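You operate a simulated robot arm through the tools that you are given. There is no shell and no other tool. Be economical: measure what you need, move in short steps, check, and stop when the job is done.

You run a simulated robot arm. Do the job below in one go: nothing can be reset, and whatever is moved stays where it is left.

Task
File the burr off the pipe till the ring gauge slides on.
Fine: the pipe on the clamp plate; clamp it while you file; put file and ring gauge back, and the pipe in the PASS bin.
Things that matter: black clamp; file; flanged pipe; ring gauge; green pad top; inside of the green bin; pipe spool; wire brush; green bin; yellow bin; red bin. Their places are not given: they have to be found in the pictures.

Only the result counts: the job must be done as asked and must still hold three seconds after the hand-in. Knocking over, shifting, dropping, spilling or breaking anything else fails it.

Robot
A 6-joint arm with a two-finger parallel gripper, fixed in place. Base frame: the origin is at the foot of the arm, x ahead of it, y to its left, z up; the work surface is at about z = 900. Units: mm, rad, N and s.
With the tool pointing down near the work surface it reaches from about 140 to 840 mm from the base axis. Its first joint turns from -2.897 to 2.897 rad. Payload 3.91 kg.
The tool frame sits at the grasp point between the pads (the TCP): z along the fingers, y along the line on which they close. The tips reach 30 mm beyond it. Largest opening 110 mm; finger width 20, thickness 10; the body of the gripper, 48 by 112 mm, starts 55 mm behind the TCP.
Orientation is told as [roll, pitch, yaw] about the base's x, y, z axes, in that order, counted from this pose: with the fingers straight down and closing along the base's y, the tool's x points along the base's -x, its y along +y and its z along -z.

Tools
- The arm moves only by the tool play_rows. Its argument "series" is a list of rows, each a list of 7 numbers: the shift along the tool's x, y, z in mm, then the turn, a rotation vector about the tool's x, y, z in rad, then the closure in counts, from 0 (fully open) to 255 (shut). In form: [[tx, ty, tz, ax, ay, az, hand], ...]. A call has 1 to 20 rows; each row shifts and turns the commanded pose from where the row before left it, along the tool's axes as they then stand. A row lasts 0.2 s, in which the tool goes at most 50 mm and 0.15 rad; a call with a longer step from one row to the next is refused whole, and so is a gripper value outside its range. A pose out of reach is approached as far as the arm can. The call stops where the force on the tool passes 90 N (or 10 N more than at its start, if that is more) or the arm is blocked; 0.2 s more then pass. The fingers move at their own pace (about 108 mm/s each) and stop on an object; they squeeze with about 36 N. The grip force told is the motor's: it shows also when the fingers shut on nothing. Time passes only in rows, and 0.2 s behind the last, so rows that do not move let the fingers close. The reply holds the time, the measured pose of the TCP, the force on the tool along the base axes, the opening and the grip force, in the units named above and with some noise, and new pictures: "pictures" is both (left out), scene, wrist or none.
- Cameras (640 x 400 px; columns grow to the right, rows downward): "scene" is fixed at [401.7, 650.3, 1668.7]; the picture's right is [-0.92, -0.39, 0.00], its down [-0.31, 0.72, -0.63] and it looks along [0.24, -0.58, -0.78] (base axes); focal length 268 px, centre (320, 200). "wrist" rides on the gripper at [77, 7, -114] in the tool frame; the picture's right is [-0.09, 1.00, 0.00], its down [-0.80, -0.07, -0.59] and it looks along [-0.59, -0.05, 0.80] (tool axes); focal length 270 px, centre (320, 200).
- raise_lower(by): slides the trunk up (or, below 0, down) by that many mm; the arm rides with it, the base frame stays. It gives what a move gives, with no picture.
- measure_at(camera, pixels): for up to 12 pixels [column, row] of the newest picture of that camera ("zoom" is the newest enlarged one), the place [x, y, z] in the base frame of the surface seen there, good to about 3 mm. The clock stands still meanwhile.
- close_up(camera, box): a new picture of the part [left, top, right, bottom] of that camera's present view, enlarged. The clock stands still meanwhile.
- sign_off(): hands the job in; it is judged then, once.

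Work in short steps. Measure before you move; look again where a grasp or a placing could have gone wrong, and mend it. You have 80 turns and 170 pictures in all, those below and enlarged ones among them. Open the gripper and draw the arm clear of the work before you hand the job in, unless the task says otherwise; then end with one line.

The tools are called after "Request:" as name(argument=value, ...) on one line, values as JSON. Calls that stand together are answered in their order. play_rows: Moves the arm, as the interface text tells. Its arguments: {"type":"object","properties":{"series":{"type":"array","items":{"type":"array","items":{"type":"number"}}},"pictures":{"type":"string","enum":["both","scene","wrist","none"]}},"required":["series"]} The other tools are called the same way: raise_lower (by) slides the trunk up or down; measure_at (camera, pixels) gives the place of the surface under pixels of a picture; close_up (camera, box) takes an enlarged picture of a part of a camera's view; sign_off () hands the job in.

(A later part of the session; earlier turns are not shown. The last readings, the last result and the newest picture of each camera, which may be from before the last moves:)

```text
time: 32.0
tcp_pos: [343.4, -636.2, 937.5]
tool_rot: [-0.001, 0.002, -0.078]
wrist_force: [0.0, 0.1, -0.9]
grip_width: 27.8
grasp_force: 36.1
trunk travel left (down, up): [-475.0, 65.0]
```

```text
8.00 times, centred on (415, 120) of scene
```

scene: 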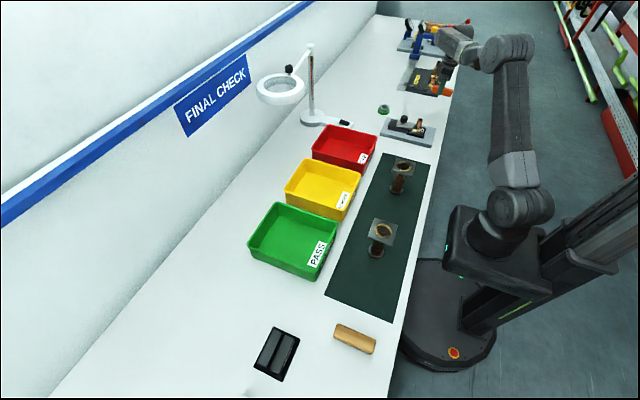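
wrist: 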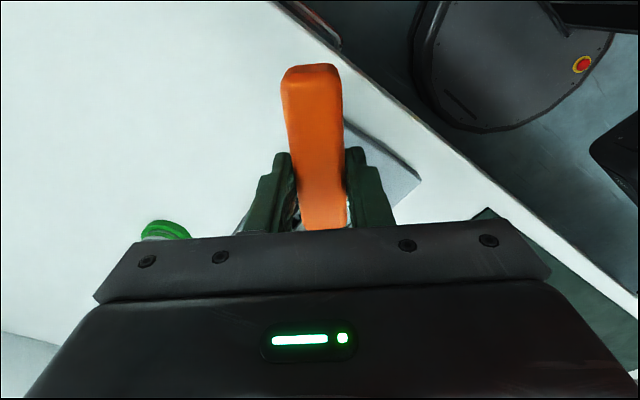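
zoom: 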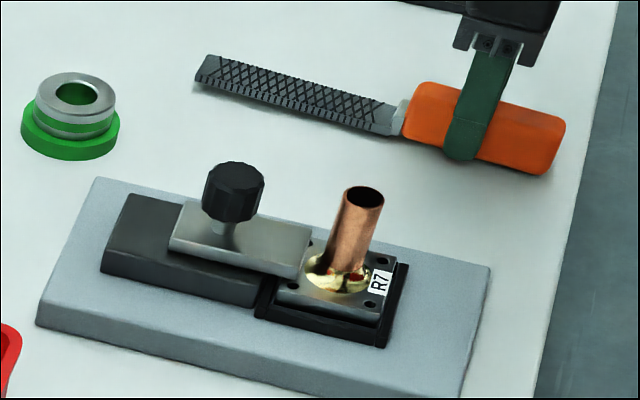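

Almost down; I lower the last 3 mm watching force, then release.

Request:
play_rows(series=[[0, 0, 1.5, 0, 0, 0, 255], [0, 0, 1.5, 0, 0, 0, 255], [0, 0, 0, 0, 0, 0, 255]], pictures="none")

Request:
play_rows(series=[[0, 0, 0.5, 0, 0, 0, 255], [0, 0, 0, 0, 0, 0, 150], [0, 0, 0, 0, 0, 0, 100], [0, 0, 0, 0, 0, 0, 60], [0, 0, 0, 0, 0, 0, 60], [0, 0, -40, 0, 0, 0, 0], [0, 0, -45, 0, 0, 0, 0], [0, 0, -45, 0, 0, 0, 0], [0, 0, 0, 0, 0, 0, 0]])

Request:
close_up(camera="scene", box=[375, 95, 455, 145])

```text
time: 32.8
tcp_pos: [342.7, -636.6, 934.3]
tool_rot: [-0.001, 0.0, -0.078]
wrist_force: [1.9, -0.7, 1.9]
grip_width: 28.0
grasp_force: 35.9
trunk travel left (down, up): [-475.0, 65.0]
```

```text
time: 34.8
tcp_pos: [342.5, -634.1, 1064.3]
tool_rot: [0.0, 0.0, -0.076]
wrist_force: [-0.4, 0.1, 0.2]
grip_width: 110.0
grasp_force: 0.1
trunk travel left (down, up): [-475.0, 65.0]
```

scene: 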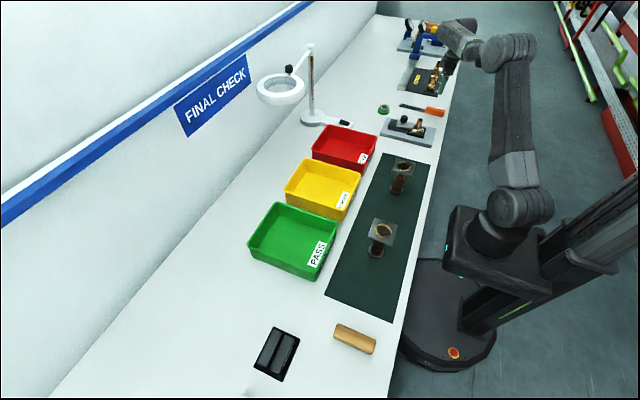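
wrist: 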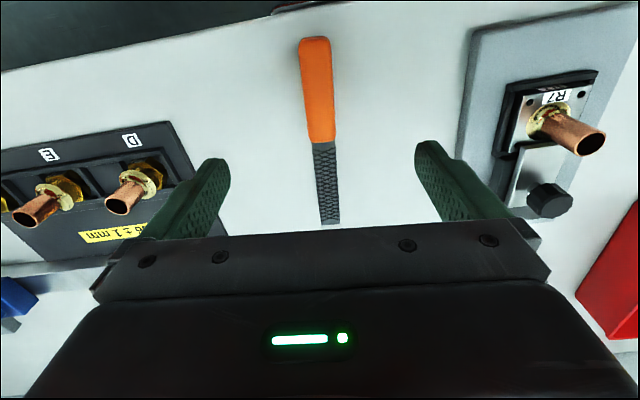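

```text
8.00 times, centred on (415, 120) of scene
```

zoom: 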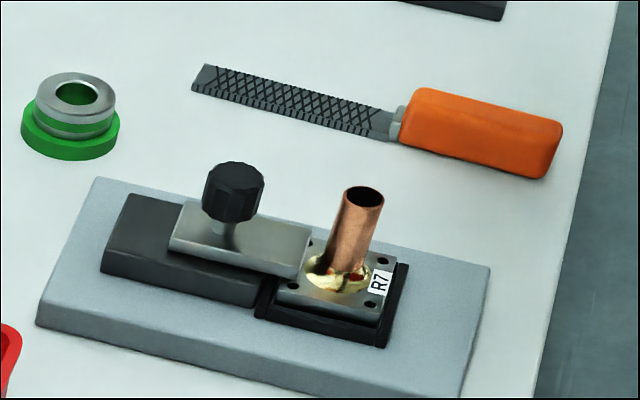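

File is back in place. Now I go view the ring gauge.

Request:
play_rows(series=[[0, 0, 0, 0, 0, -0.077, 0], [-40, 26, 0, 0, 0, 0, 0], [-40, 26, 0, 0, 0, 0, 0], [-40, 26, 0, 0, 0, 0, 0], [0, 0, 0, 0, 0, 0, 0]], pictures="wrist")

Request:
close_up(camera="wrist", box=[240, 50, 400, 150])

Request:
close_up(camera="scene", box=[364, 95, 404, 120])

```text
time: 36.0
tcp_pos: [460.8, -560.9, 1061.6]
tool_rot: [0.0, 0.002, -0.001]
wrist_force: [0.1, -0.2, -0.2]
grip_width: 109.9
grasp_force: 0.0
trunk travel left (down, up): [-475.0, 65.0]
```

wrist: 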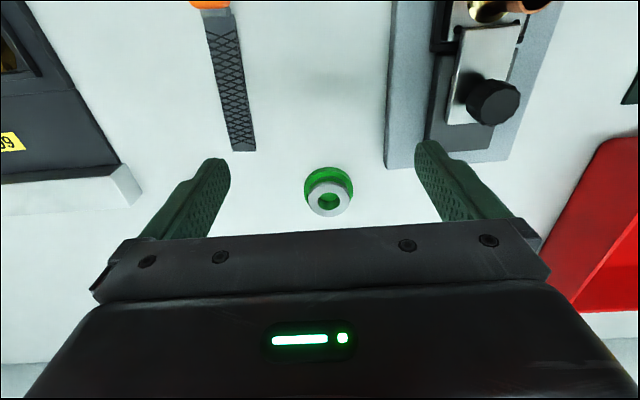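

```text
4.00 times, centred on (320, 100) of wrist
```

zoom: 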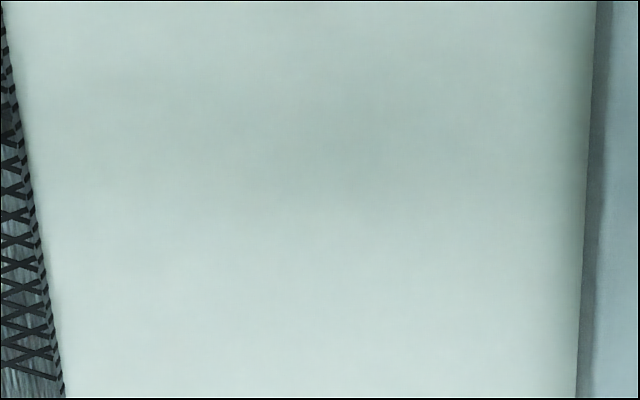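

```text
16.00 times, centred on (384, 108) of scene
```

zoom: 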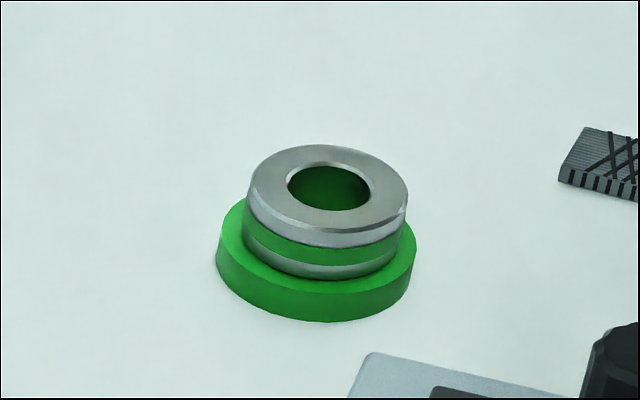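

The gauge is a steel ring with a green band on the green pad. I measure its rim all round.

Request:
measure_at(camera="zoom", pixels=[[256, 185], [402, 190], [330, 150], [325, 227], [265, 208], [390, 212], [275, 165], [385, 165], [230, 255], [405, 265], [320, 300]])

Request:
measure_at(camera="wrist", pixels=[[311, 199], [346, 199], [328, 185], [328, 214], [307, 190], [350, 188], [328, 169], [317, 188], [340, 211], [315, 210]])

Request:
measure_at(camera="scene", pixels=[[418, 119], [416, 119], [419, 120], [420, 119], [418, 118], [417, 123]])

Request:
close_up(camera="scene", box=[404, 108, 436, 128])

```text
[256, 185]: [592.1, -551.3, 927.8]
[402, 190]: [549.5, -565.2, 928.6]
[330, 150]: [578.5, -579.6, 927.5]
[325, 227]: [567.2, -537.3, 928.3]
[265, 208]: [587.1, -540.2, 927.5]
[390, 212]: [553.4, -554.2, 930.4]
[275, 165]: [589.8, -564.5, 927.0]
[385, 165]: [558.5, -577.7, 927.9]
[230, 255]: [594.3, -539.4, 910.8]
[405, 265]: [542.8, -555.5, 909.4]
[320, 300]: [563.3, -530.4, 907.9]
```

```text
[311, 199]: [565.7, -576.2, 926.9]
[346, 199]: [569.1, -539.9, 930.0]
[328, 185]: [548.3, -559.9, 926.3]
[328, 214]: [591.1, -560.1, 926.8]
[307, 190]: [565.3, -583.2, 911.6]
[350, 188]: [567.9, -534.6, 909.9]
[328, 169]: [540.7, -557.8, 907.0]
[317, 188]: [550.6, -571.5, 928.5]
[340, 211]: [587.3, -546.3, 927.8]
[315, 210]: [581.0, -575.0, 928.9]
```

```text
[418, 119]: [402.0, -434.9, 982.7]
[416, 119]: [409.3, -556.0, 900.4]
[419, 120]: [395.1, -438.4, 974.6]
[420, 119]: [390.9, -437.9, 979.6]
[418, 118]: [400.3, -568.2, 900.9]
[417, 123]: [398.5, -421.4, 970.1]
```

```text
16.00 times, centred on (420, 118) of scene
```

zoom: 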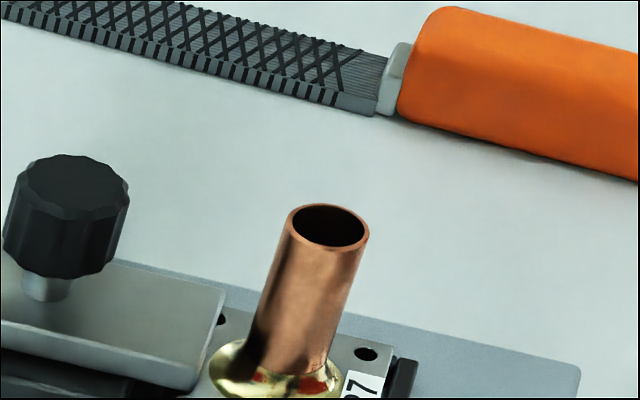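

Request:
measure_at(camera="zoom", pixels=[[290, 220], [366, 228], [330, 205], [325, 249], [300, 210], [355, 245], [355, 211], [303, 241], [270, 300], [345, 305], [310, 300], [320, 290]])

```text
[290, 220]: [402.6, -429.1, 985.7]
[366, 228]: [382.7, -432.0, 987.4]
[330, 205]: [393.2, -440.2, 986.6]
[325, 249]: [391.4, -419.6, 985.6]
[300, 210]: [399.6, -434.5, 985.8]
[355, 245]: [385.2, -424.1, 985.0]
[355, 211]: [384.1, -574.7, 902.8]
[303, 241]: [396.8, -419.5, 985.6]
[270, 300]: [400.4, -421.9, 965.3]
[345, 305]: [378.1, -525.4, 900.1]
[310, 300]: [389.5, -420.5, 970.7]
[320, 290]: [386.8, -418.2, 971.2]
```

Ring centre ≈ (570,-558.5), OD 43, top 928; pipe centre ≈ (392.5,-430). I grasp the ring low, tips 3 mm above the pad.

Request:
play_rows(series=[[-37, 1, 0, 0, 0, 0, 0], [-37, 1, 0, 0, 0, 0, 0], [-35, 0.5, 0, 0, 0, 0, 0], [0, 0, 45, 0, 0, 0, 40], [0, 0, 45, 0, 0, 0, 70], [0, 0, 28, 0, 0, 0, 90], [0, 0, 0, 0, 0, 0, 90]])

Request:
close_up(camera="wrist", box=[200, 100, 440, 250])

```text
time: 37.6
tcp_pos: [570.2, -556.5, 943.8]
tool_rot: [0.001, 0.001, -0.001]
wrist_force: [0.0, 0.8, 0.5]
grip_width: 71.3
grasp_force: 0.1
trunk travel left (down, up): [-475.0, 65.0]
```

scene: 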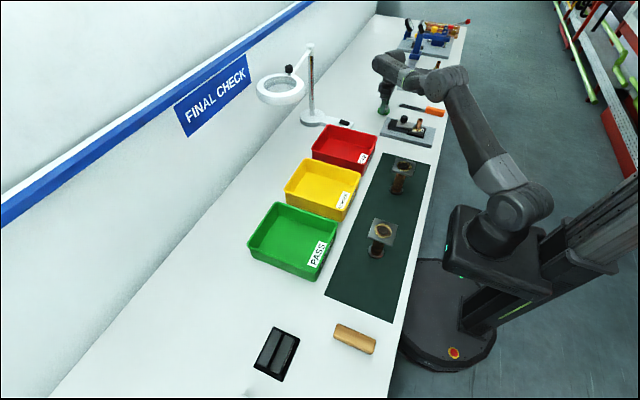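
wrist: 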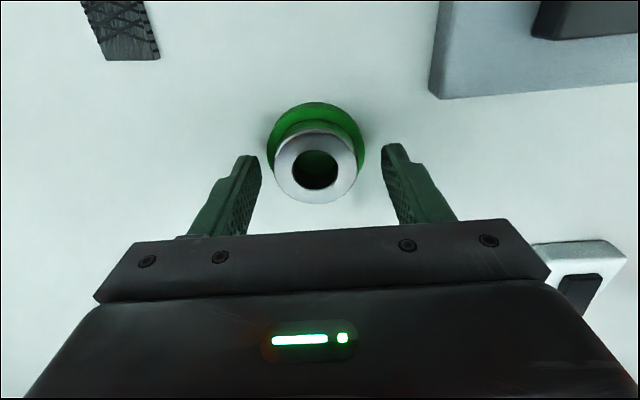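

```text
2.67 times, centred on (320, 175) of wrist
```

zoom: 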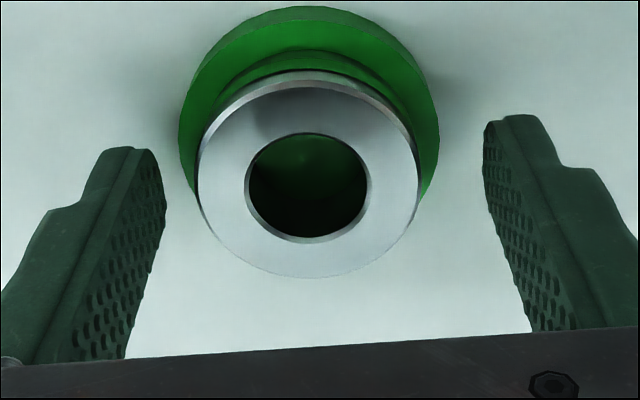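

Request:
measure_at(camera="zoom", pixels=[[204, 180], [414, 180], [308, 85], [308, 270], [240, 105], [240, 255], [380, 105], [380, 255], [150, 200], [500, 180], [310, 30], [430, 180]])

```text
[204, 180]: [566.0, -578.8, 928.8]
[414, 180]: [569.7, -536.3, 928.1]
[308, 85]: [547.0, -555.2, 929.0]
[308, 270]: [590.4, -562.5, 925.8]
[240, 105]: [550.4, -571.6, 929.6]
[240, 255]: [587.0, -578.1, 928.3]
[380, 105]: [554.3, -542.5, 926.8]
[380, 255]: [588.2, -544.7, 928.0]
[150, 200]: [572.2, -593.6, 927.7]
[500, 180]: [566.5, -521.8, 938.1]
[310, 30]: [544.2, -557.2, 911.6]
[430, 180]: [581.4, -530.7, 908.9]
```

Well centred (568.7,-557.5). I close on the ring and lift a little.

Request:
play_rows(series=[[1, 0, 0, 0, 0, 0, 120], [0, 0, 0, 0, 0, 0, 255], [0, 0, 0, 0, 0, 0, 255], [0, 0, 0, 0, 0, 0, 255]], pictures="none")

Request:
play_rows(series=[[0, 0, -20, 0, 0, 0, 255], [0, 0, -45, 0, 0, 0, 255], [0, 0, -45, 0, 0, 0, 255], [0, 0, 0, 0, 0, 0, 255]])

Request:
close_up(camera="wrist", box=[200, 100, 440, 250])

```text
time: 38.6
tcp_pos: [568.6, -556.5, 945.7]
tool_rot: [-0.001, 0.0, -0.002]
wrist_force: [0.4, -0.6, 1.9]
grip_width: 45.0
grasp_force: 35.6
trunk travel left (down, up): [-475.0, 65.0]
```

```text
time: 39.6
tcp_pos: [569.8, -555.6, 1055.5]
tool_rot: [-0.001, 0.003, -0.002]
wrist_force: [1.5, 0.3, -1.3]
grip_width: 44.6
grasp_force: 36.6
trunk travel left (down, up): [-475.0, 65.0]
```

scene: 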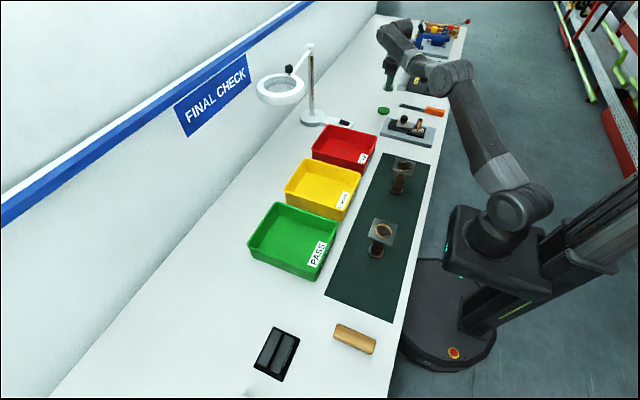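
wrist: 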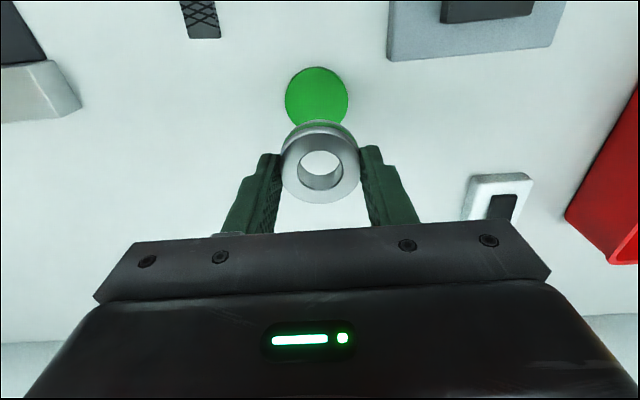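

```text
2.67 times, centred on (320, 175) of wrist
```

zoom: 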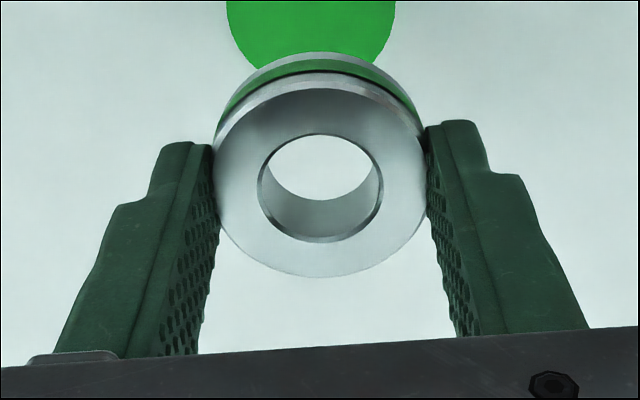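

Ring held. I measure its hole relative to the TCP, and the bare pad for the return.

Request:
measure_at(camera="zoom", pixels=[[225, 180], [422, 180], [320, 88], [320, 272], [255, 190], [386, 185], [320, 130], [320, 246]])

Request:
measure_at(camera="wrist", pixels=[[287, 97], [346, 97], [317, 70], [317, 110], [317, 97]])

Request:
measure_at(camera="scene", pixels=[[384, 110], [379, 110], [388, 111], [384, 107], [384, 112]])

```text
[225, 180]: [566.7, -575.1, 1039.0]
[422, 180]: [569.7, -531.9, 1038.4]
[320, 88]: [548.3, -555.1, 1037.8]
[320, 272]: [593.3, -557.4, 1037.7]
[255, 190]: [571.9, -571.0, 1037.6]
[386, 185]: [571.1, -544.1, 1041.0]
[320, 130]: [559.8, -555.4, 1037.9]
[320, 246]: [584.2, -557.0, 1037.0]
```

```text
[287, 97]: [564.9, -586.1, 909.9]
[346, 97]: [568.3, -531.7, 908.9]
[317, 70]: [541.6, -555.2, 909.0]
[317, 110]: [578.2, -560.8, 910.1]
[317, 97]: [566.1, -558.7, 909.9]
```

```text
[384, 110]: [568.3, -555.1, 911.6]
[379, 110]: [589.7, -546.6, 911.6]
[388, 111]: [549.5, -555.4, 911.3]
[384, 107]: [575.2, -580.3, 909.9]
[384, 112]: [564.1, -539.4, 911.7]
```

Ring centre ≈ TCP +1 mm in x; hole ≈ 24, pipe ≈ 20. I carry it over the pipe (TCP target 391.5,-430).

Request:
play_rows(series=[[35.5, 25.1, 0, 0, 0, 0, 255], [35.5, 25.1, 0, 0, 0, 0, 255], [35.5, 25.1, 0, 0, 0, 0, 255], [35.5, 25.1, 0, 0, 0, 0, 255], [35.8, 25.1, 0, 0, 0, 0, 255], [0, 0, 10, 0, 0, 0, 255], [0, 0, 0, 0, 0, 0, 255]])

Request:
close_up(camera="scene", box=[395, 105, 435, 135])

Request:
close_up(camera="wrist", box=[240, 100, 400, 220])

```text
time: 41.2
tcp_pos: [393.6, -429.8, 1047.3]
tool_rot: [0.001, 0.0, 0.0]
wrist_force: [0.2, 0.0, -1.5]
grip_width: 44.8
grasp_force: 36.0
trunk travel left (down, up): [-475.0, 65.0]
```

scene: 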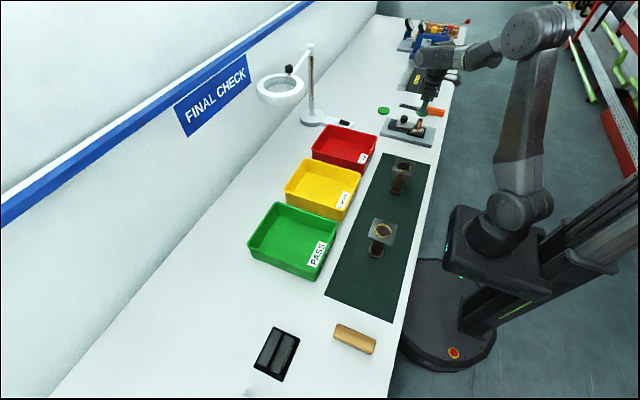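
wrist: 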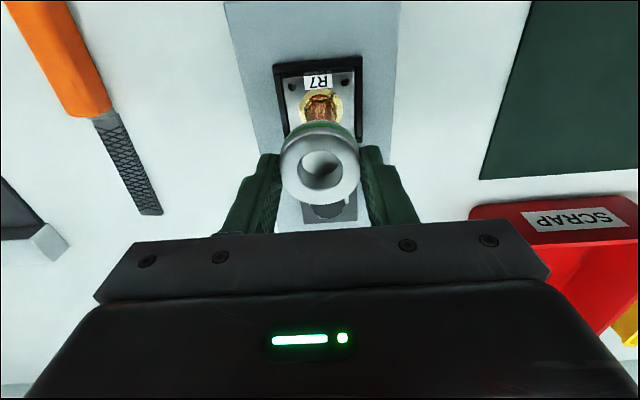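

```text
13.33 times, centred on (415, 120) of scene
```

zoom: 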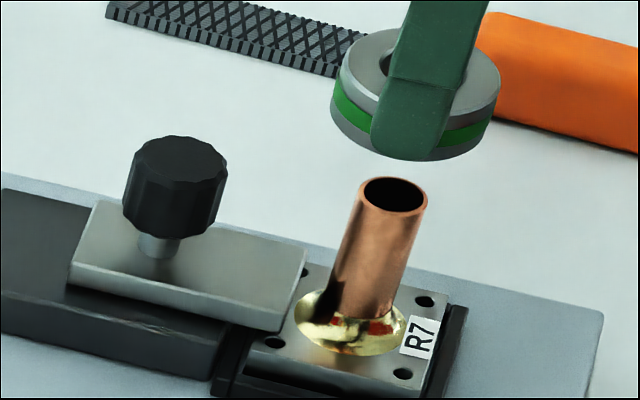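

```text
3.33 times, centred on (320, 160) of wrist
```

zoom: 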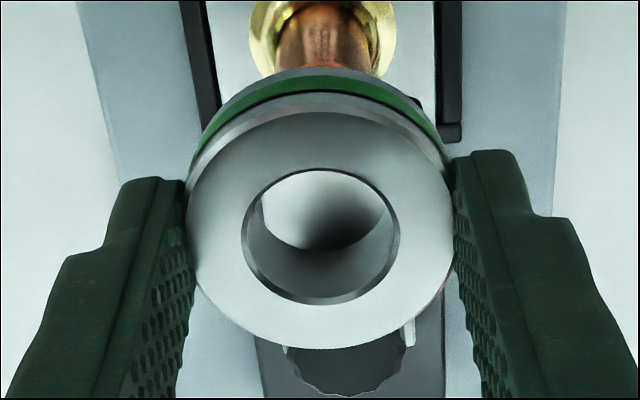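

Request:
measure_at(camera="zoom", pixels=[[195, 215], [448, 215], [322, 115], [322, 342], [240, 225], [402, 225], [322, 166], [322, 300], [230, 140], [410, 140], [230, 315], [415, 310]])

```text
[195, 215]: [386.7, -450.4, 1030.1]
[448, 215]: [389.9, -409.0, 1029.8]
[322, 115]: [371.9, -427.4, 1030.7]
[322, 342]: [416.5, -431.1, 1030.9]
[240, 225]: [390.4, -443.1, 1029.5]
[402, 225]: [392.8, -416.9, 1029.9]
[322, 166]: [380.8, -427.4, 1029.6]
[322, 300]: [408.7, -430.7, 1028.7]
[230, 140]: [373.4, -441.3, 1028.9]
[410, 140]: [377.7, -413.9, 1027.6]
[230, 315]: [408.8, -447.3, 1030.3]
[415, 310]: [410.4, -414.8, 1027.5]
```

Ring centre (394.4,-429.8), pipe (392.5,-430): shift 1.8 mm and lower carefully.

Request:
play_rows(series=[[1.8, 0, 0, 0, 0, 0, 255], [0, 0, 20, 0, 0, 0, 255], [0, 0, 3, 0, 0, 0, 255], [0, 0, 3, 0, 0, 0, 255], [0, 0, 3, 0, 0, 0, 255], [0, 0, 0, 0, 0, 0, 255]], pictures="none")

Request:
close_up(camera="scene", box=[395, 105, 435, 135])

Request:
close_up(camera="wrist", box=[240, 100, 400, 220])

```text
time: 42.6
tcp_pos: [391.4, -431.3, 1016.5]
tool_rot: [0.002, 0.0, -0.001]
wrist_force: [-0.9, 0.8, -2.8]
grip_width: 44.7
grasp_force: 36.2
trunk travel left (down, up): [-475.0, 65.0]
```

```text
13.33 times, centred on (415, 120) of scene
```

zoom: 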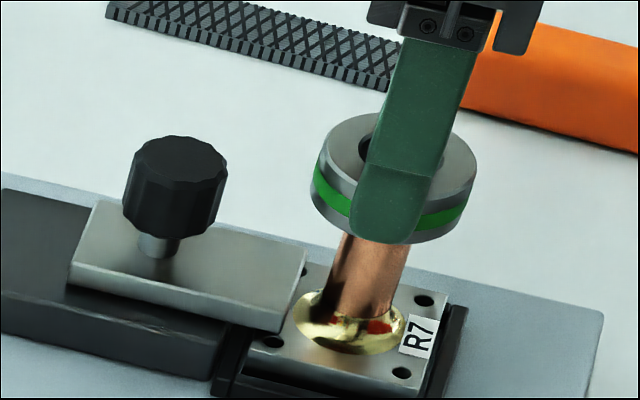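

```text
3.33 times, centred on (320, 160) of wrist
```

zoom: 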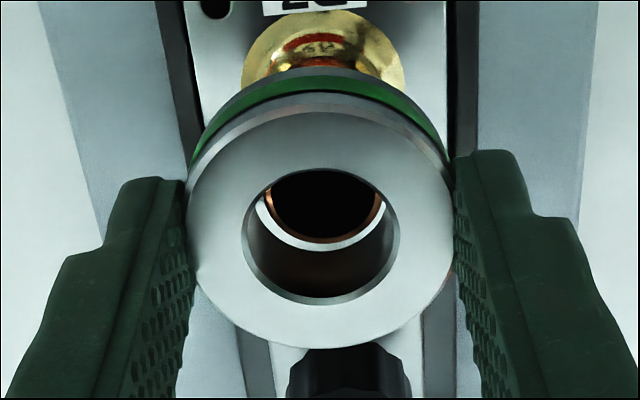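

The pipe is entering the ring with no force. I continue down.

Request:
play_rows(series=[[0, 0, 3, 0, 0, 0, 255], [0, 0, 3, 0, 0, 0, 255], [0, 0, 3, 0, 0, 0, 255], [0, 0, 3, 0, 0, 0, 255], [0, 0, 3, 0, 0, 0, 255], [0, 0, 3, 0, 0, 0, 255], [0, 0, 0, 0, 0, 0, 255]], pictures="none")

Request:
close_up(camera="scene", box=[395, 105, 435, 135])

Request:
close_up(camera="wrist", box=[240, 100, 400, 220])

```text
time: 44.2
tcp_pos: [391.3, -430.5, 998.3]
tool_rot: [-0.001, 0.0, -0.002]
wrist_force: [-0.1, 0.0, -2.3]
grip_width: 44.9
grasp_force: 36.1
trunk travel left (down, up): [-475.0, 65.0]
```

```text
13.33 times, centred on (415, 120) of scene
```

zoom: 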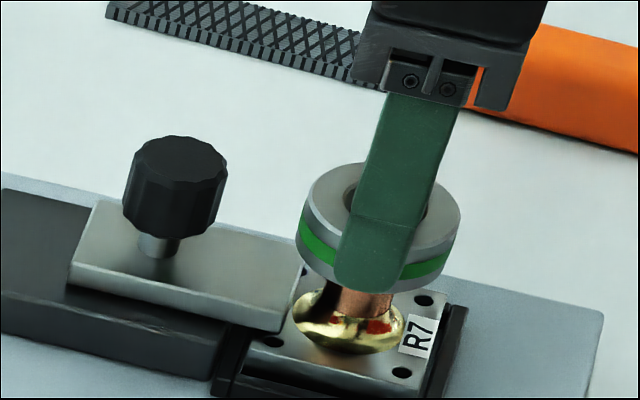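

```text
3.33 times, centred on (320, 160) of wrist
```

zoom: 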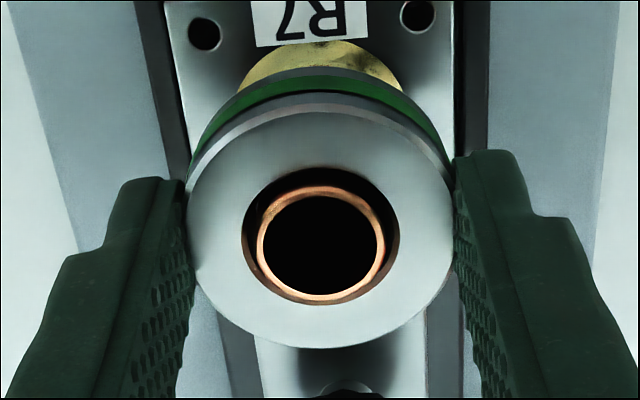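

The ring slides freely down the pipe. I go 6 mm further, then withdraw straight up.

Request:
play_rows(series=[[0, 0, 3, 0, 0, 0, 255], [0, 0, 3, 0, 0, 0, 255], [0, 0, 0, 0, 0, 0, 255], [0, 0, -6, 0, 0, 0, 255], [0, 0, -9, 0, 0, 0, 255], [0, 0, -9, 0, 0, 0, 255], [0, 0, -9, 0, 0, 0, 255], [0, 0, -20, 0, 0, 0, 255], [-1.8, 0, -10, 0, 0, 0, 255], [0, 0, 0, 0, 0, 0, 255]], pictures="none")

Request:
play_rows(series=[[-35.5, -25.1, 0, 0, 0, 0, 255], [-35.5, -25.1, 0, 0, 0, 0, 255], [-35.5, -25.1, 0, 0, 0, 0, 255], [-35.5, -25.1, 0, 0, 0, 0, 255], [-35.8, -25.1, 0, 0, 0, 0, 255], [0, 0, 0, 0, 0, 0, 255]], pictures="wrist")

Request:
close_up(camera="scene", box=[375, 95, 455, 145])

```text
time: 46.4
tcp_pos: [393.2, -431.5, 1057.1]
tool_rot: [-0.001, 0.001, -0.002]
wrist_force: [-0.3, 0.3, -1.6]
grip_width: 44.9
grasp_force: 36.2
trunk travel left (down, up): [-475.0, 65.0]
```

```text
time: 47.8
tcp_pos: [572.5, -555.7, 1055.3]
tool_rot: [-0.002, 0.0, -0.001]
wrist_force: [-0.5, 0.5, -1.2]
grip_width: 44.9
grasp_force: 35.9
trunk travel left (down, up): [-475.0, 65.0]
```

wrist: 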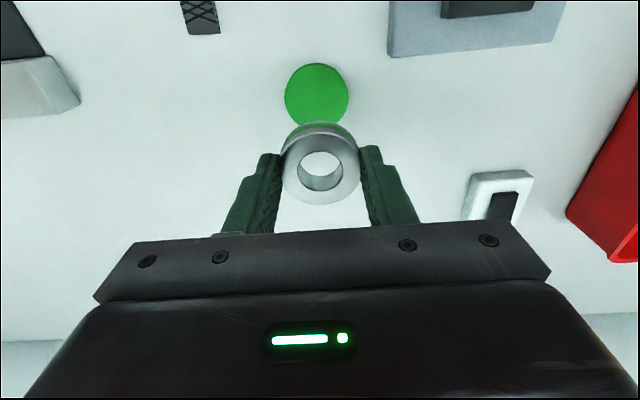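

```text
8.00 times, centred on (415, 120) of scene
```

zoom: 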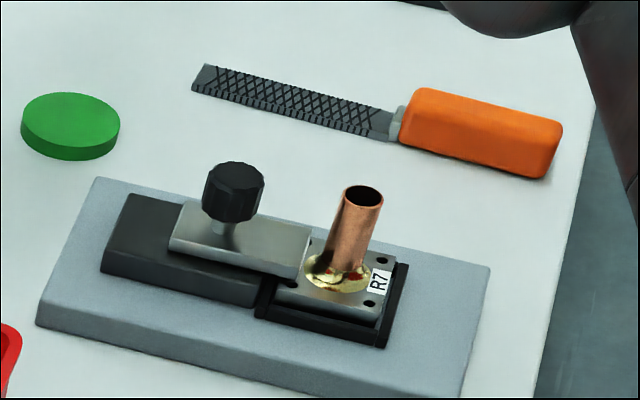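

Ring is over the pad in the same relative view, ~2 mm too far in x; I correct, lower and release.

Request:
play_rows(series=[[2, 0, 30, 0, 0, 0, 255], [0, 0, 45, 0, 0, 0, 255], [0, 0, 30, 0, 0, 0, 255], [0, 0, 3, 0, 0, 0, 255], [0, 0, 0, 0, 0, 0, 255]], pictures="none")

Request:
play_rows(series=[[0, 0, 1.5, 0, 0, 0, 255], [0, 0, 0, 0, 0, 0, 255]], pictures="none")

Request:
close_up(camera="scene", box=[364, 95, 404, 120])

```text
time: 49.0
tcp_pos: [567.9, -555.8, 946.6]
tool_rot: [0.002, 0.001, -0.003]
wrist_force: [0.9, -0.8, -2.2]
grip_width: 44.6
grasp_force: 35.8
trunk travel left (down, up): [-475.0, 65.0]
```

```text
time: 49.6
tcp_pos: [567.8, -557.0, 946.2]
tool_rot: [0.0, 0.001, -0.003]
wrist_force: [0.3, 0.2, -0.8]
grip_width: 44.6
grasp_force: 35.7
trunk travel left (down, up): [-475.0, 65.0]
```

```text
16.00 times, centred on (384, 108) of scene
```

zoom: 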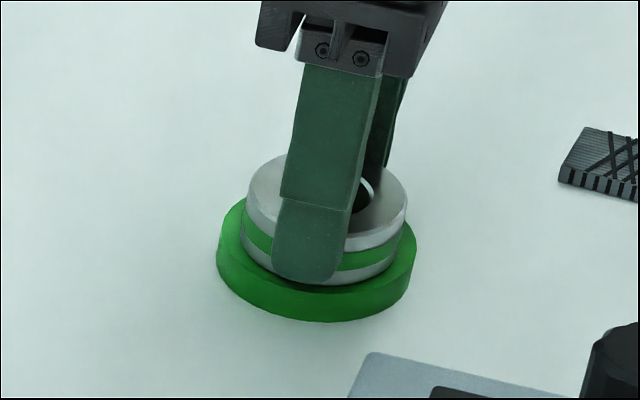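

Ring is centred on the pad and almost touching. I lower another mm, release evenly and rise.

Request:
play_rows(series=[[0, 0, 1, 0, 0, 0, 255], [0, 0, 0, 0, 0, 0, 255], [0, 0, 0, 0, 0, 0, 130], [0, 0, 0, 0, 0, 0, 90], [0, 0, 0, 0, 0, 0, 90], [0, 0, -40, 0, 0, 0, 90], [0, 0, -45, 0, 0, 0, 0], [0, 0, -35, 0, 0, 0, 0], [0, 0, 0, 0, 0, 0, 0]], pictures="wrist")

Request:
close_up(camera="scene", box=[364, 95, 404, 120])

```text
time: 51.6
tcp_pos: [568.7, -556.5, 1065.9]
tool_rot: [-0.001, 0.001, 0.0]
wrist_force: [0.6, 0.1, 0.8]
grip_width: 110.1
grasp_force: 0.0
trunk travel left (down, up): [-475.0, 65.0]
```

wrist: 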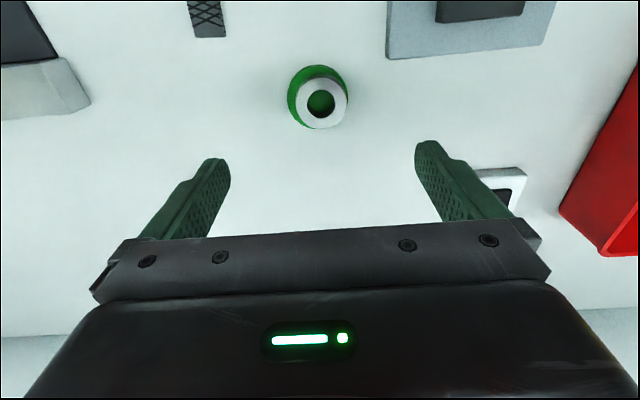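

```text
16.00 times, centred on (384, 108) of scene
```

zoom: 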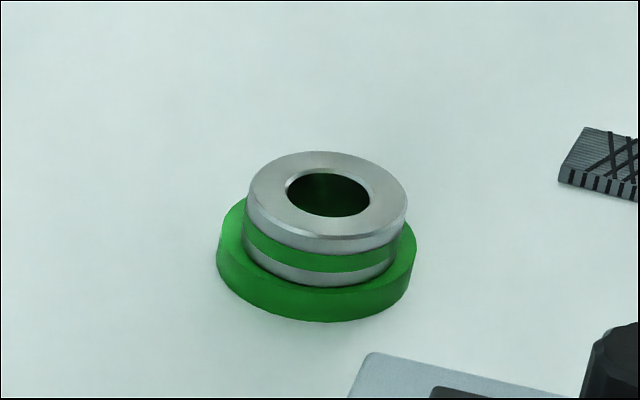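

The gauge sits on its pad. Next, release the clamp: go to the knob (≈453,-430).

Request:
play_rows(series=[[29, 31.6, 0, 0, 0, 0, 0], [29, 31.6, 0, 0, 0, 0, 0], [29, 31.6, 0, 0, 0, 0, 0], [28.5, 31.7, 0, 0, 0, 0, 40], [0, 0, 40, 0, 0, 0, 80], [0, 0, 38, 0, 0, 0, 130], [0, 0, 0, 0, 0, 0, 130], [0, 0, 0, 0, 0, 0, 255], [0, 0, 0, 0, 0, 0, 255], [0, 0, 0, 0, 0, 0, 255]], pictures="wrist")

```text
time: 53.8
tcp_pos: [452.2, -430.0, 987.2]
tool_rot: [0.001, 0.001, -0.003]
wrist_force: [-0.7, -10.8, 0.1]
grip_width: 29.5
grasp_force: 45.1
trunk travel left (down, up): [-475.0, 65.0]
```

wrist: 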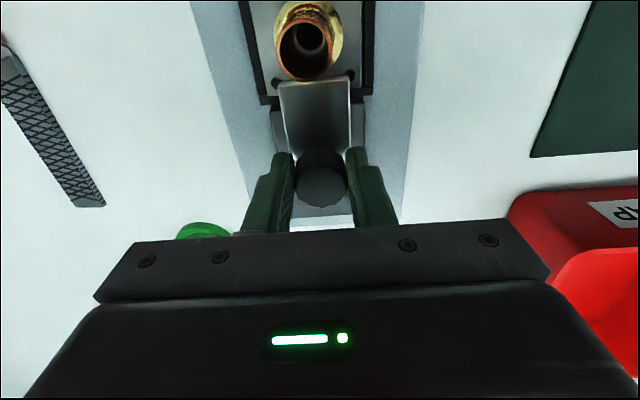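

Knob gripped; I slide it back about 21 mm to its open position.

Request:
play_rows(series=[[-5, 0, 0, 0, 0, 0, 255], [-5, 0, 0, 0, 0, 0, 255], [-5, 0, 0, 0, 0, 0, 255], [-5, 0, 0, 0, 0, 0, 255], [-3, 0, 0, 0, 0, 0, 255], [0, 0, 0, 0, 0, 0, 255]], pictures="none")

Request:
close_up(camera="scene", box=[375, 95, 455, 145])

```text
time: 55.2
tcp_pos: [475.7, -430.1, 987.6]
tool_rot: [-0.001, 0.0, -0.001]
wrist_force: [-6.0, -9.4, 9.0]
grip_width: 29.5
grasp_force: 44.9
trunk travel left (down, up): [-475.0, 65.0]
```

```text
8.00 times, centred on (415, 120) of scene
```

zoom: 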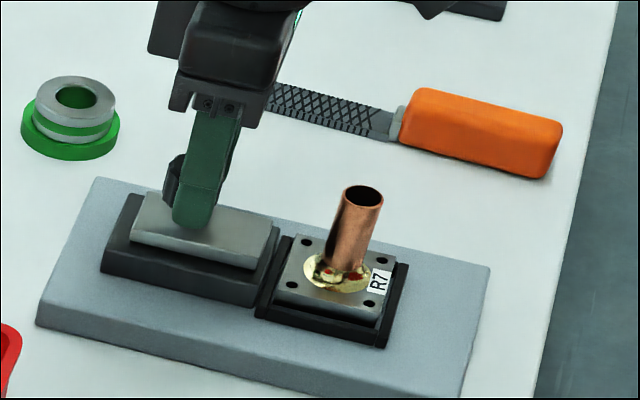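

Clamp fully open. I release, rise, and go over to grip the pipe.

Request:
play_rows(series=[[1, 0, 0, 0, 0, 0, 120], [0, 0, 0, 0, 0, 0, 120], [0, 0, -35, 0, 0, 0, 90], [0, 0, -40, 0, 0, 0, 90], [42, 0, 0, 0, 0, 0, 90], [40.5, 0, 0, 0, 0, 0, 90], [0, 0, 40, 0, 0, 0, 90], [0, 0, 37, 0, 0, 0, 110], [0, 0, 0, 0, 0, 0, 110]], pictures="wrist")

Request:
close_up(camera="scene", box=[375, 95, 455, 145])

Request:
close_up(camera="wrist", box=[200, 50, 440, 250])

```text
time: 57.2
tcp_pos: [392.7, -429.4, 985.2]
tool_rot: [-0.001, -0.001, 0.0]
wrist_force: [0.0, 0.7, -0.1]
grip_width: 62.7
grasp_force: 0.0
trunk travel left (down, up): [-475.0, 65.0]
```

wrist: 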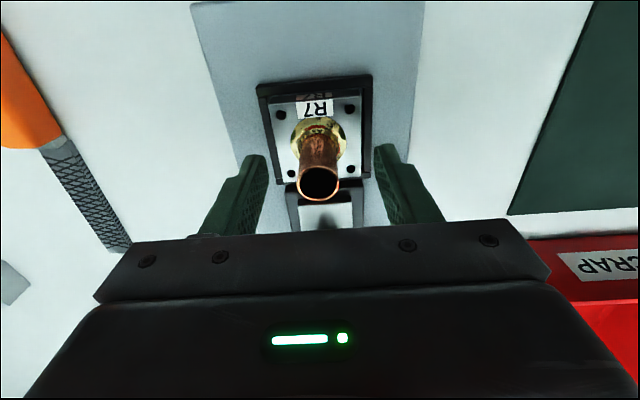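

```text
8.00 times, centred on (415, 120) of scene
```

zoom: 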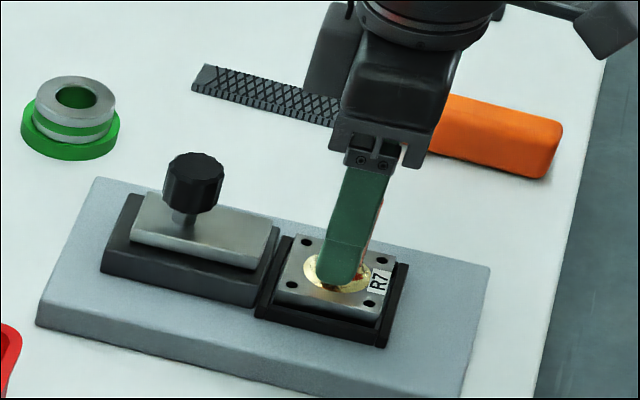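

```text
2.00 times, centred on (320, 150) of wrist
```

zoom: 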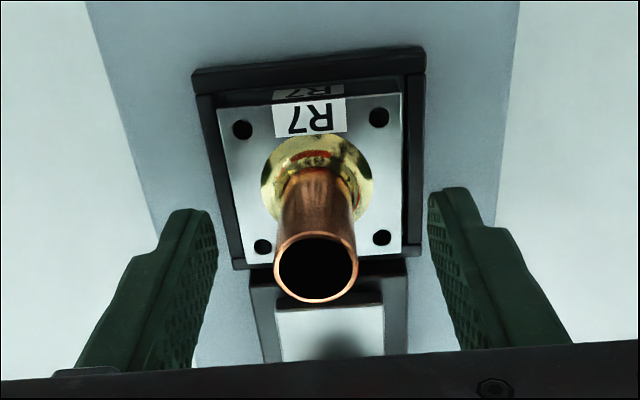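

Fingers straddle the pipe. I close and lift straight up; and measure the green bin.

Request:
play_rows(series=[[0, 0, 0, 0, 0, 0, 255], [0, 0, 0, 0, 0, 0, 255], [0, 0, 0, 0, 0, 0, 255], [0, 0, -10, 0, 0, 0, 255], [0, 0, -20, 0, 0, 0, 255], [0, 0, -40, 0, 0, 0, 255], [0, 0, -45, 0, 0, 0, 255], [0, 0, 0, 0, 0, 0, 255]])

Request:
close_up(camera="scene", box=[375, 95, 455, 145])

Request:
measure_at(camera="scene", pixels=[[295, 230], [270, 245], [310, 240], [285, 262], [278, 205], [339, 225], [250, 245], [312, 270], [340, 190], [400, 168], [382, 232], [345, 145]])

```text
time: 59.0
tcp_pos: [392.2, -429.9, 1099.8]
tool_rot: [0.001, -0.001, -0.002]
wrist_force: [0.5, 0.6, -3.4]
grip_width: 21.5
grasp_force: 35.9
trunk travel left (down, up): [-475.0, 65.0]
```

scene: 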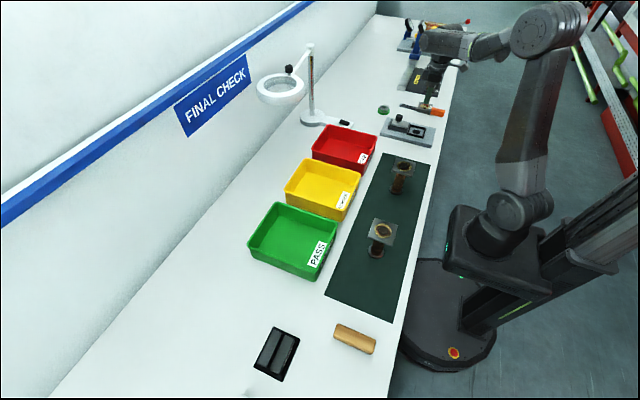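
wrist: 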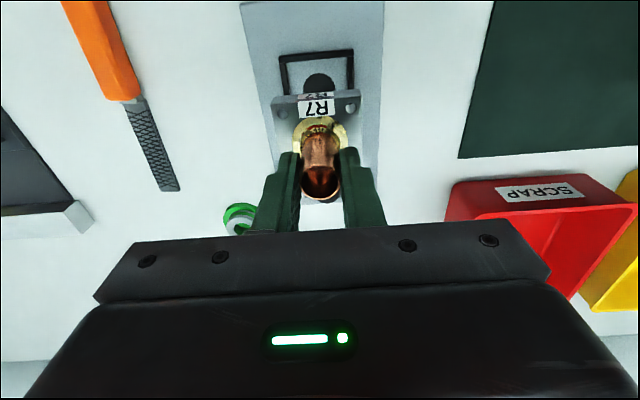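

```text
8.00 times, centred on (415, 120) of scene
```

zoom: 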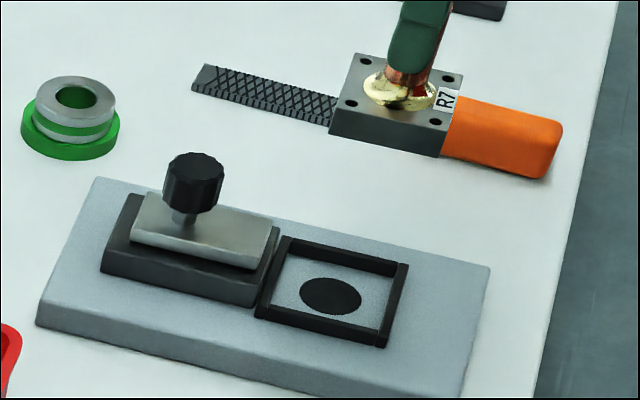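

```text
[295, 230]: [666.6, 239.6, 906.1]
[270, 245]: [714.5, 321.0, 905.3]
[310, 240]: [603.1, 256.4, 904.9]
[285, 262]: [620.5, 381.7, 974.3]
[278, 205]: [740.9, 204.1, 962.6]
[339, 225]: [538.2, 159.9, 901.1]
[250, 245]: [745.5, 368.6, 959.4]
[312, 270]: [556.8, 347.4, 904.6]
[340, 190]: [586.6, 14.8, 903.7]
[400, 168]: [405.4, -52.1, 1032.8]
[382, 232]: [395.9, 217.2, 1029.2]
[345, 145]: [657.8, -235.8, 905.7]
```

Pipe lifted cleanly (21.5 mm). I measure the green bin rim and floor more exactly.

Request:
close_up(camera="scene", box=[235, 185, 355, 290])

Request:
measure_at(camera="scene", pixels=[[279, 204], [336, 229], [306, 277], [250, 247], [283, 212], [325, 230], [262, 247], [304, 262], [280, 232], [308, 246], [290, 247], [320, 235]])

```text
3.81 times, centred on (295, 238) of scene
```

zoom: 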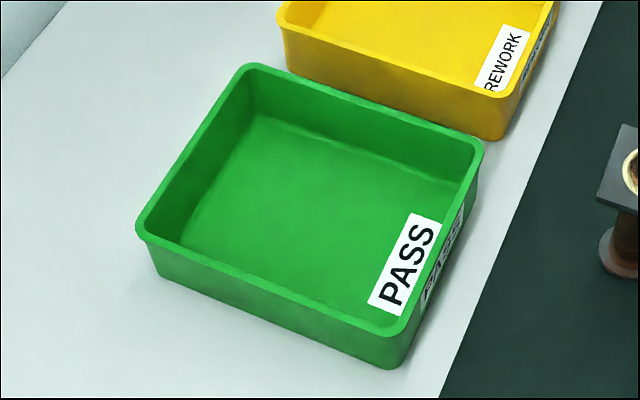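

```text
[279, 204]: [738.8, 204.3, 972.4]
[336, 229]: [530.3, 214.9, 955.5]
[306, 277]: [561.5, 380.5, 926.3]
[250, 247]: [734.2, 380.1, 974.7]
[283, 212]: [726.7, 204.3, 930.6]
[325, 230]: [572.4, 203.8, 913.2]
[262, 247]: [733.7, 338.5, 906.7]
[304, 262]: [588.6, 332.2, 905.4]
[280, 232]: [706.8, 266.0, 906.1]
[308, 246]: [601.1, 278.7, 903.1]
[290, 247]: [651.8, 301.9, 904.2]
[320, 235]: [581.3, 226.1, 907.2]
```

Bin inside ≈ x 535–740, y 204–381, floor 905. I raise to 1180 (above spools at 1033) and carry the pipe over (630,288).

Request:
play_rows(series=[[0, 0, -40, 0, 0, 0, 255], [0, 0, -40, 0, 0, 0, 255], [-14.9, 44.9, 0, 0, 0, 0, 255], [-14.9, 44.9, 0, 0, 0, 0, 255], [-14.9, 44.9, 0, 0, 0, 0, 255], [-14.9, 44.9, 0, 0, 0, 0, 255], [-14.9, 44.9, 0, 0, 0, 0, 255], [-14.9, 44.9, 0, 0, 0, 0, 255], [-14.9, 44.9, 0, 0, 0, 0, 255], [-14.9, 44.9, 0, 0, 0, 0, 255], [0, 0, 0, 0, 0, 0, 255]], pictures="scene")

Request:
play_rows(series=[[-14.9, 44.9, 0, 0, 0, 0, 255], [-14.9, 44.9, 0, 0, 0, 0, 255], [-14.9, 44.9, 0, 0, 0, 0, 255], [-14.9, 44.9, 0, 0, 0, 0, 255], [-14.9, 44.9, 0, 0, 0, 0, 255], [-14.9, 44.9, 0, 0, 0, 0, 255], [-14.9, 44.9, 0, 0, 0, 0, 255], [-14.9, 44.9, 0, 0, 0, 0, 255], [0, 0, 0, 0, 0, 0, 255]])

Request:
close_up(camera="scene", box=[235, 165, 355, 290])

```text
time: 61.4
tcp_pos: [513.3, -70.2, 1183.5]
tool_rot: [-0.001, -0.002, -0.002]
wrist_force: [0.6, 0.3, -2.8]
grip_width: 21.3
grasp_force: 35.9
trunk travel left (down, up): [-475.0, 65.0]
```

scene: 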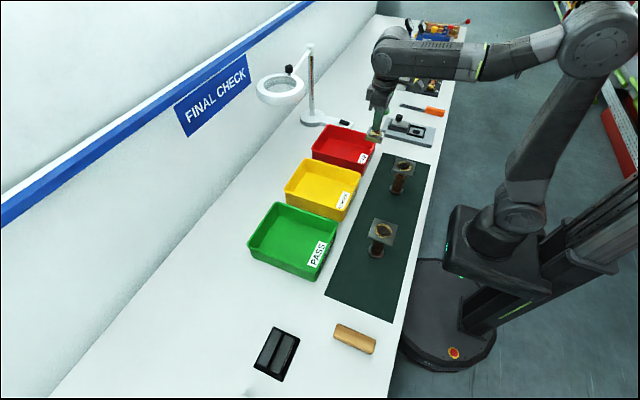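

```text
time: 63.4
tcp_pos: [632.4, 289.0, 1179.2]
tool_rot: [0.0, 0.0, -0.002]
wrist_force: [-0.6, -0.5, -4.3]
grip_width: 21.1
grasp_force: 35.8
trunk travel left (down, up): [-475.0, 65.0]
```

scene: 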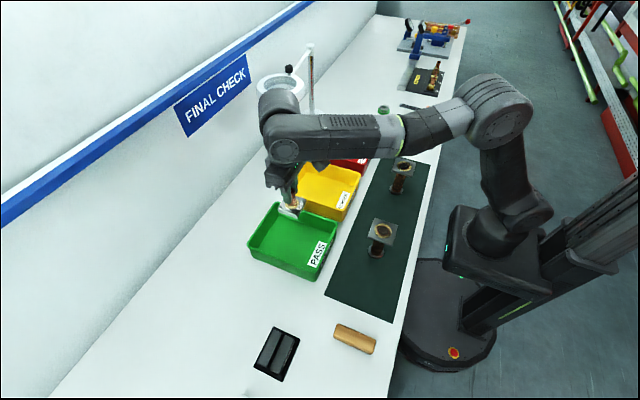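
wrist: 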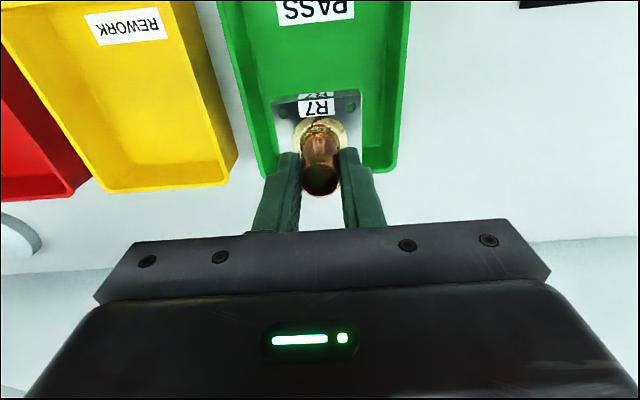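

```text
3.20 times, centred on (295, 228) of scene
```

zoom: 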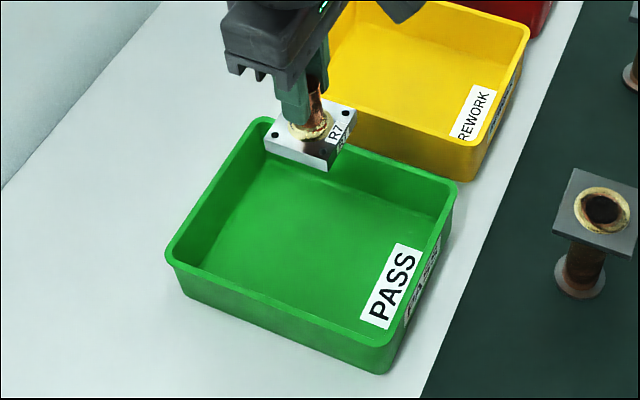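

Pipe is over the bin (the height parallax explains the offset). I lower stepwise to near the floor.

Request:
play_rows(series=[[0, 0, 45, 0, 0, 0, 255], [0, 0, 45, 0, 0, 0, 255], [0, 0, 45, 0, 0, 0, 255], [0, 0, 40, 0, 0, 0, 255], [0, 0, 15, 0, 0, 0, 255], [0, 0, 5, 0, 0, 0, 255], [0, 0, 3, 0, 0, 0, 255], [0, 0, 0, 0, 0, 0, 255]])

Request:
close_up(camera="scene", box=[235, 165, 355, 290])

```text
time: 65.2
tcp_pos: [631.2, 289.6, 981.3]
tool_rot: [0.0, 0.001, -0.003]
wrist_force: [0.0, -0.4, -4.1]
grip_width: 21.0
grasp_force: 36.1
trunk travel left (down, up): [-475.0, 65.0]
```

scene: 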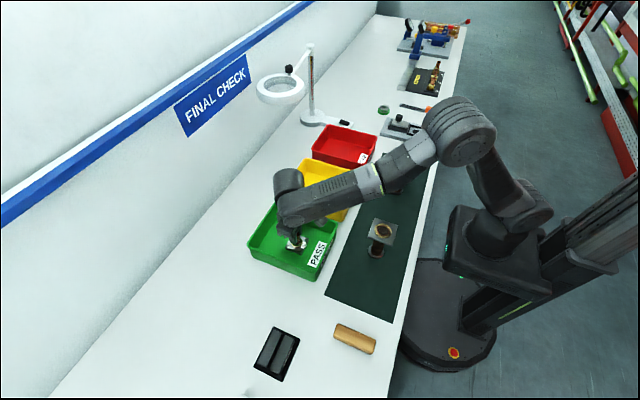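
wrist: 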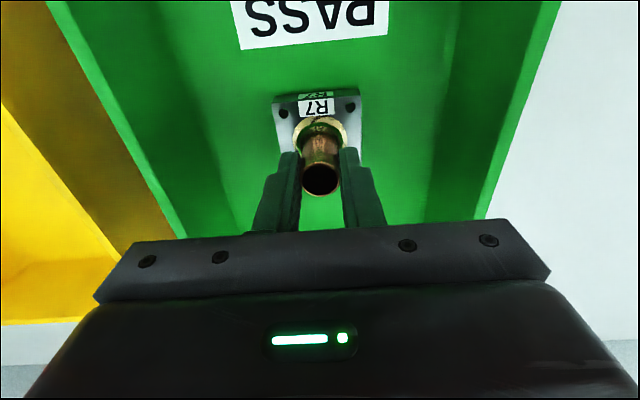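

```text
3.20 times, centred on (295, 228) of scene
```

zoom: 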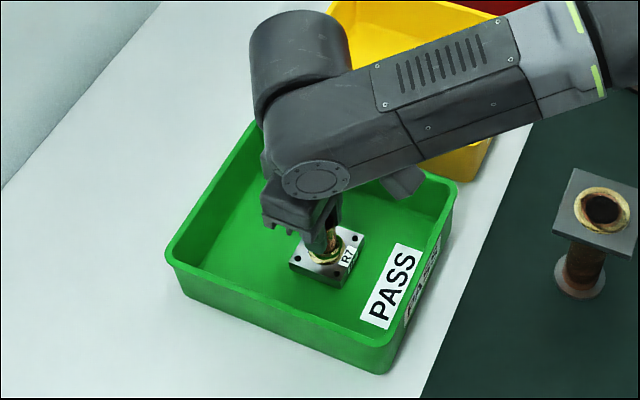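

Inside the bin, no contact yet. I lower 2 mm at a time until the floor is felt.

Request:
play_rows(series=[[0, 0, 2, 0, 0, 0, 255], [0, 0, 2, 0, 0, 0, 255], [0, 0, 2, 0, 0, 0, 255], [0, 0, 0, 0, 0, 0, 255]], pictures="none")

Request:
play_rows(series=[[0, 0, 1, 0, 0, 0, 255], [0, 0, 1, 0, 0, 0, 255], [0, 0, 0, 0, 0, 0, 255]], pictures="none")

```text
time: 66.2
tcp_pos: [632.4, 288.9, 976.7]
tool_rot: [0.001, -0.002, -0.003]
wrist_force: [0.4, -0.2, 2.1]
grip_width: 21.3
grasp_force: 35.6
trunk travel left (down, up): [-475.0, 65.0]
```

```text
time: 67.0
tcp_pos: [631.7, 289.9, 975.6]
tool_rot: [0.001, -0.004, -0.001]
wrist_force: [3.4, 2.8, 15.9]
grip_width: 21.4
grasp_force: 35.9
trunk travel left (down, up): [-475.0, 65.0]
```

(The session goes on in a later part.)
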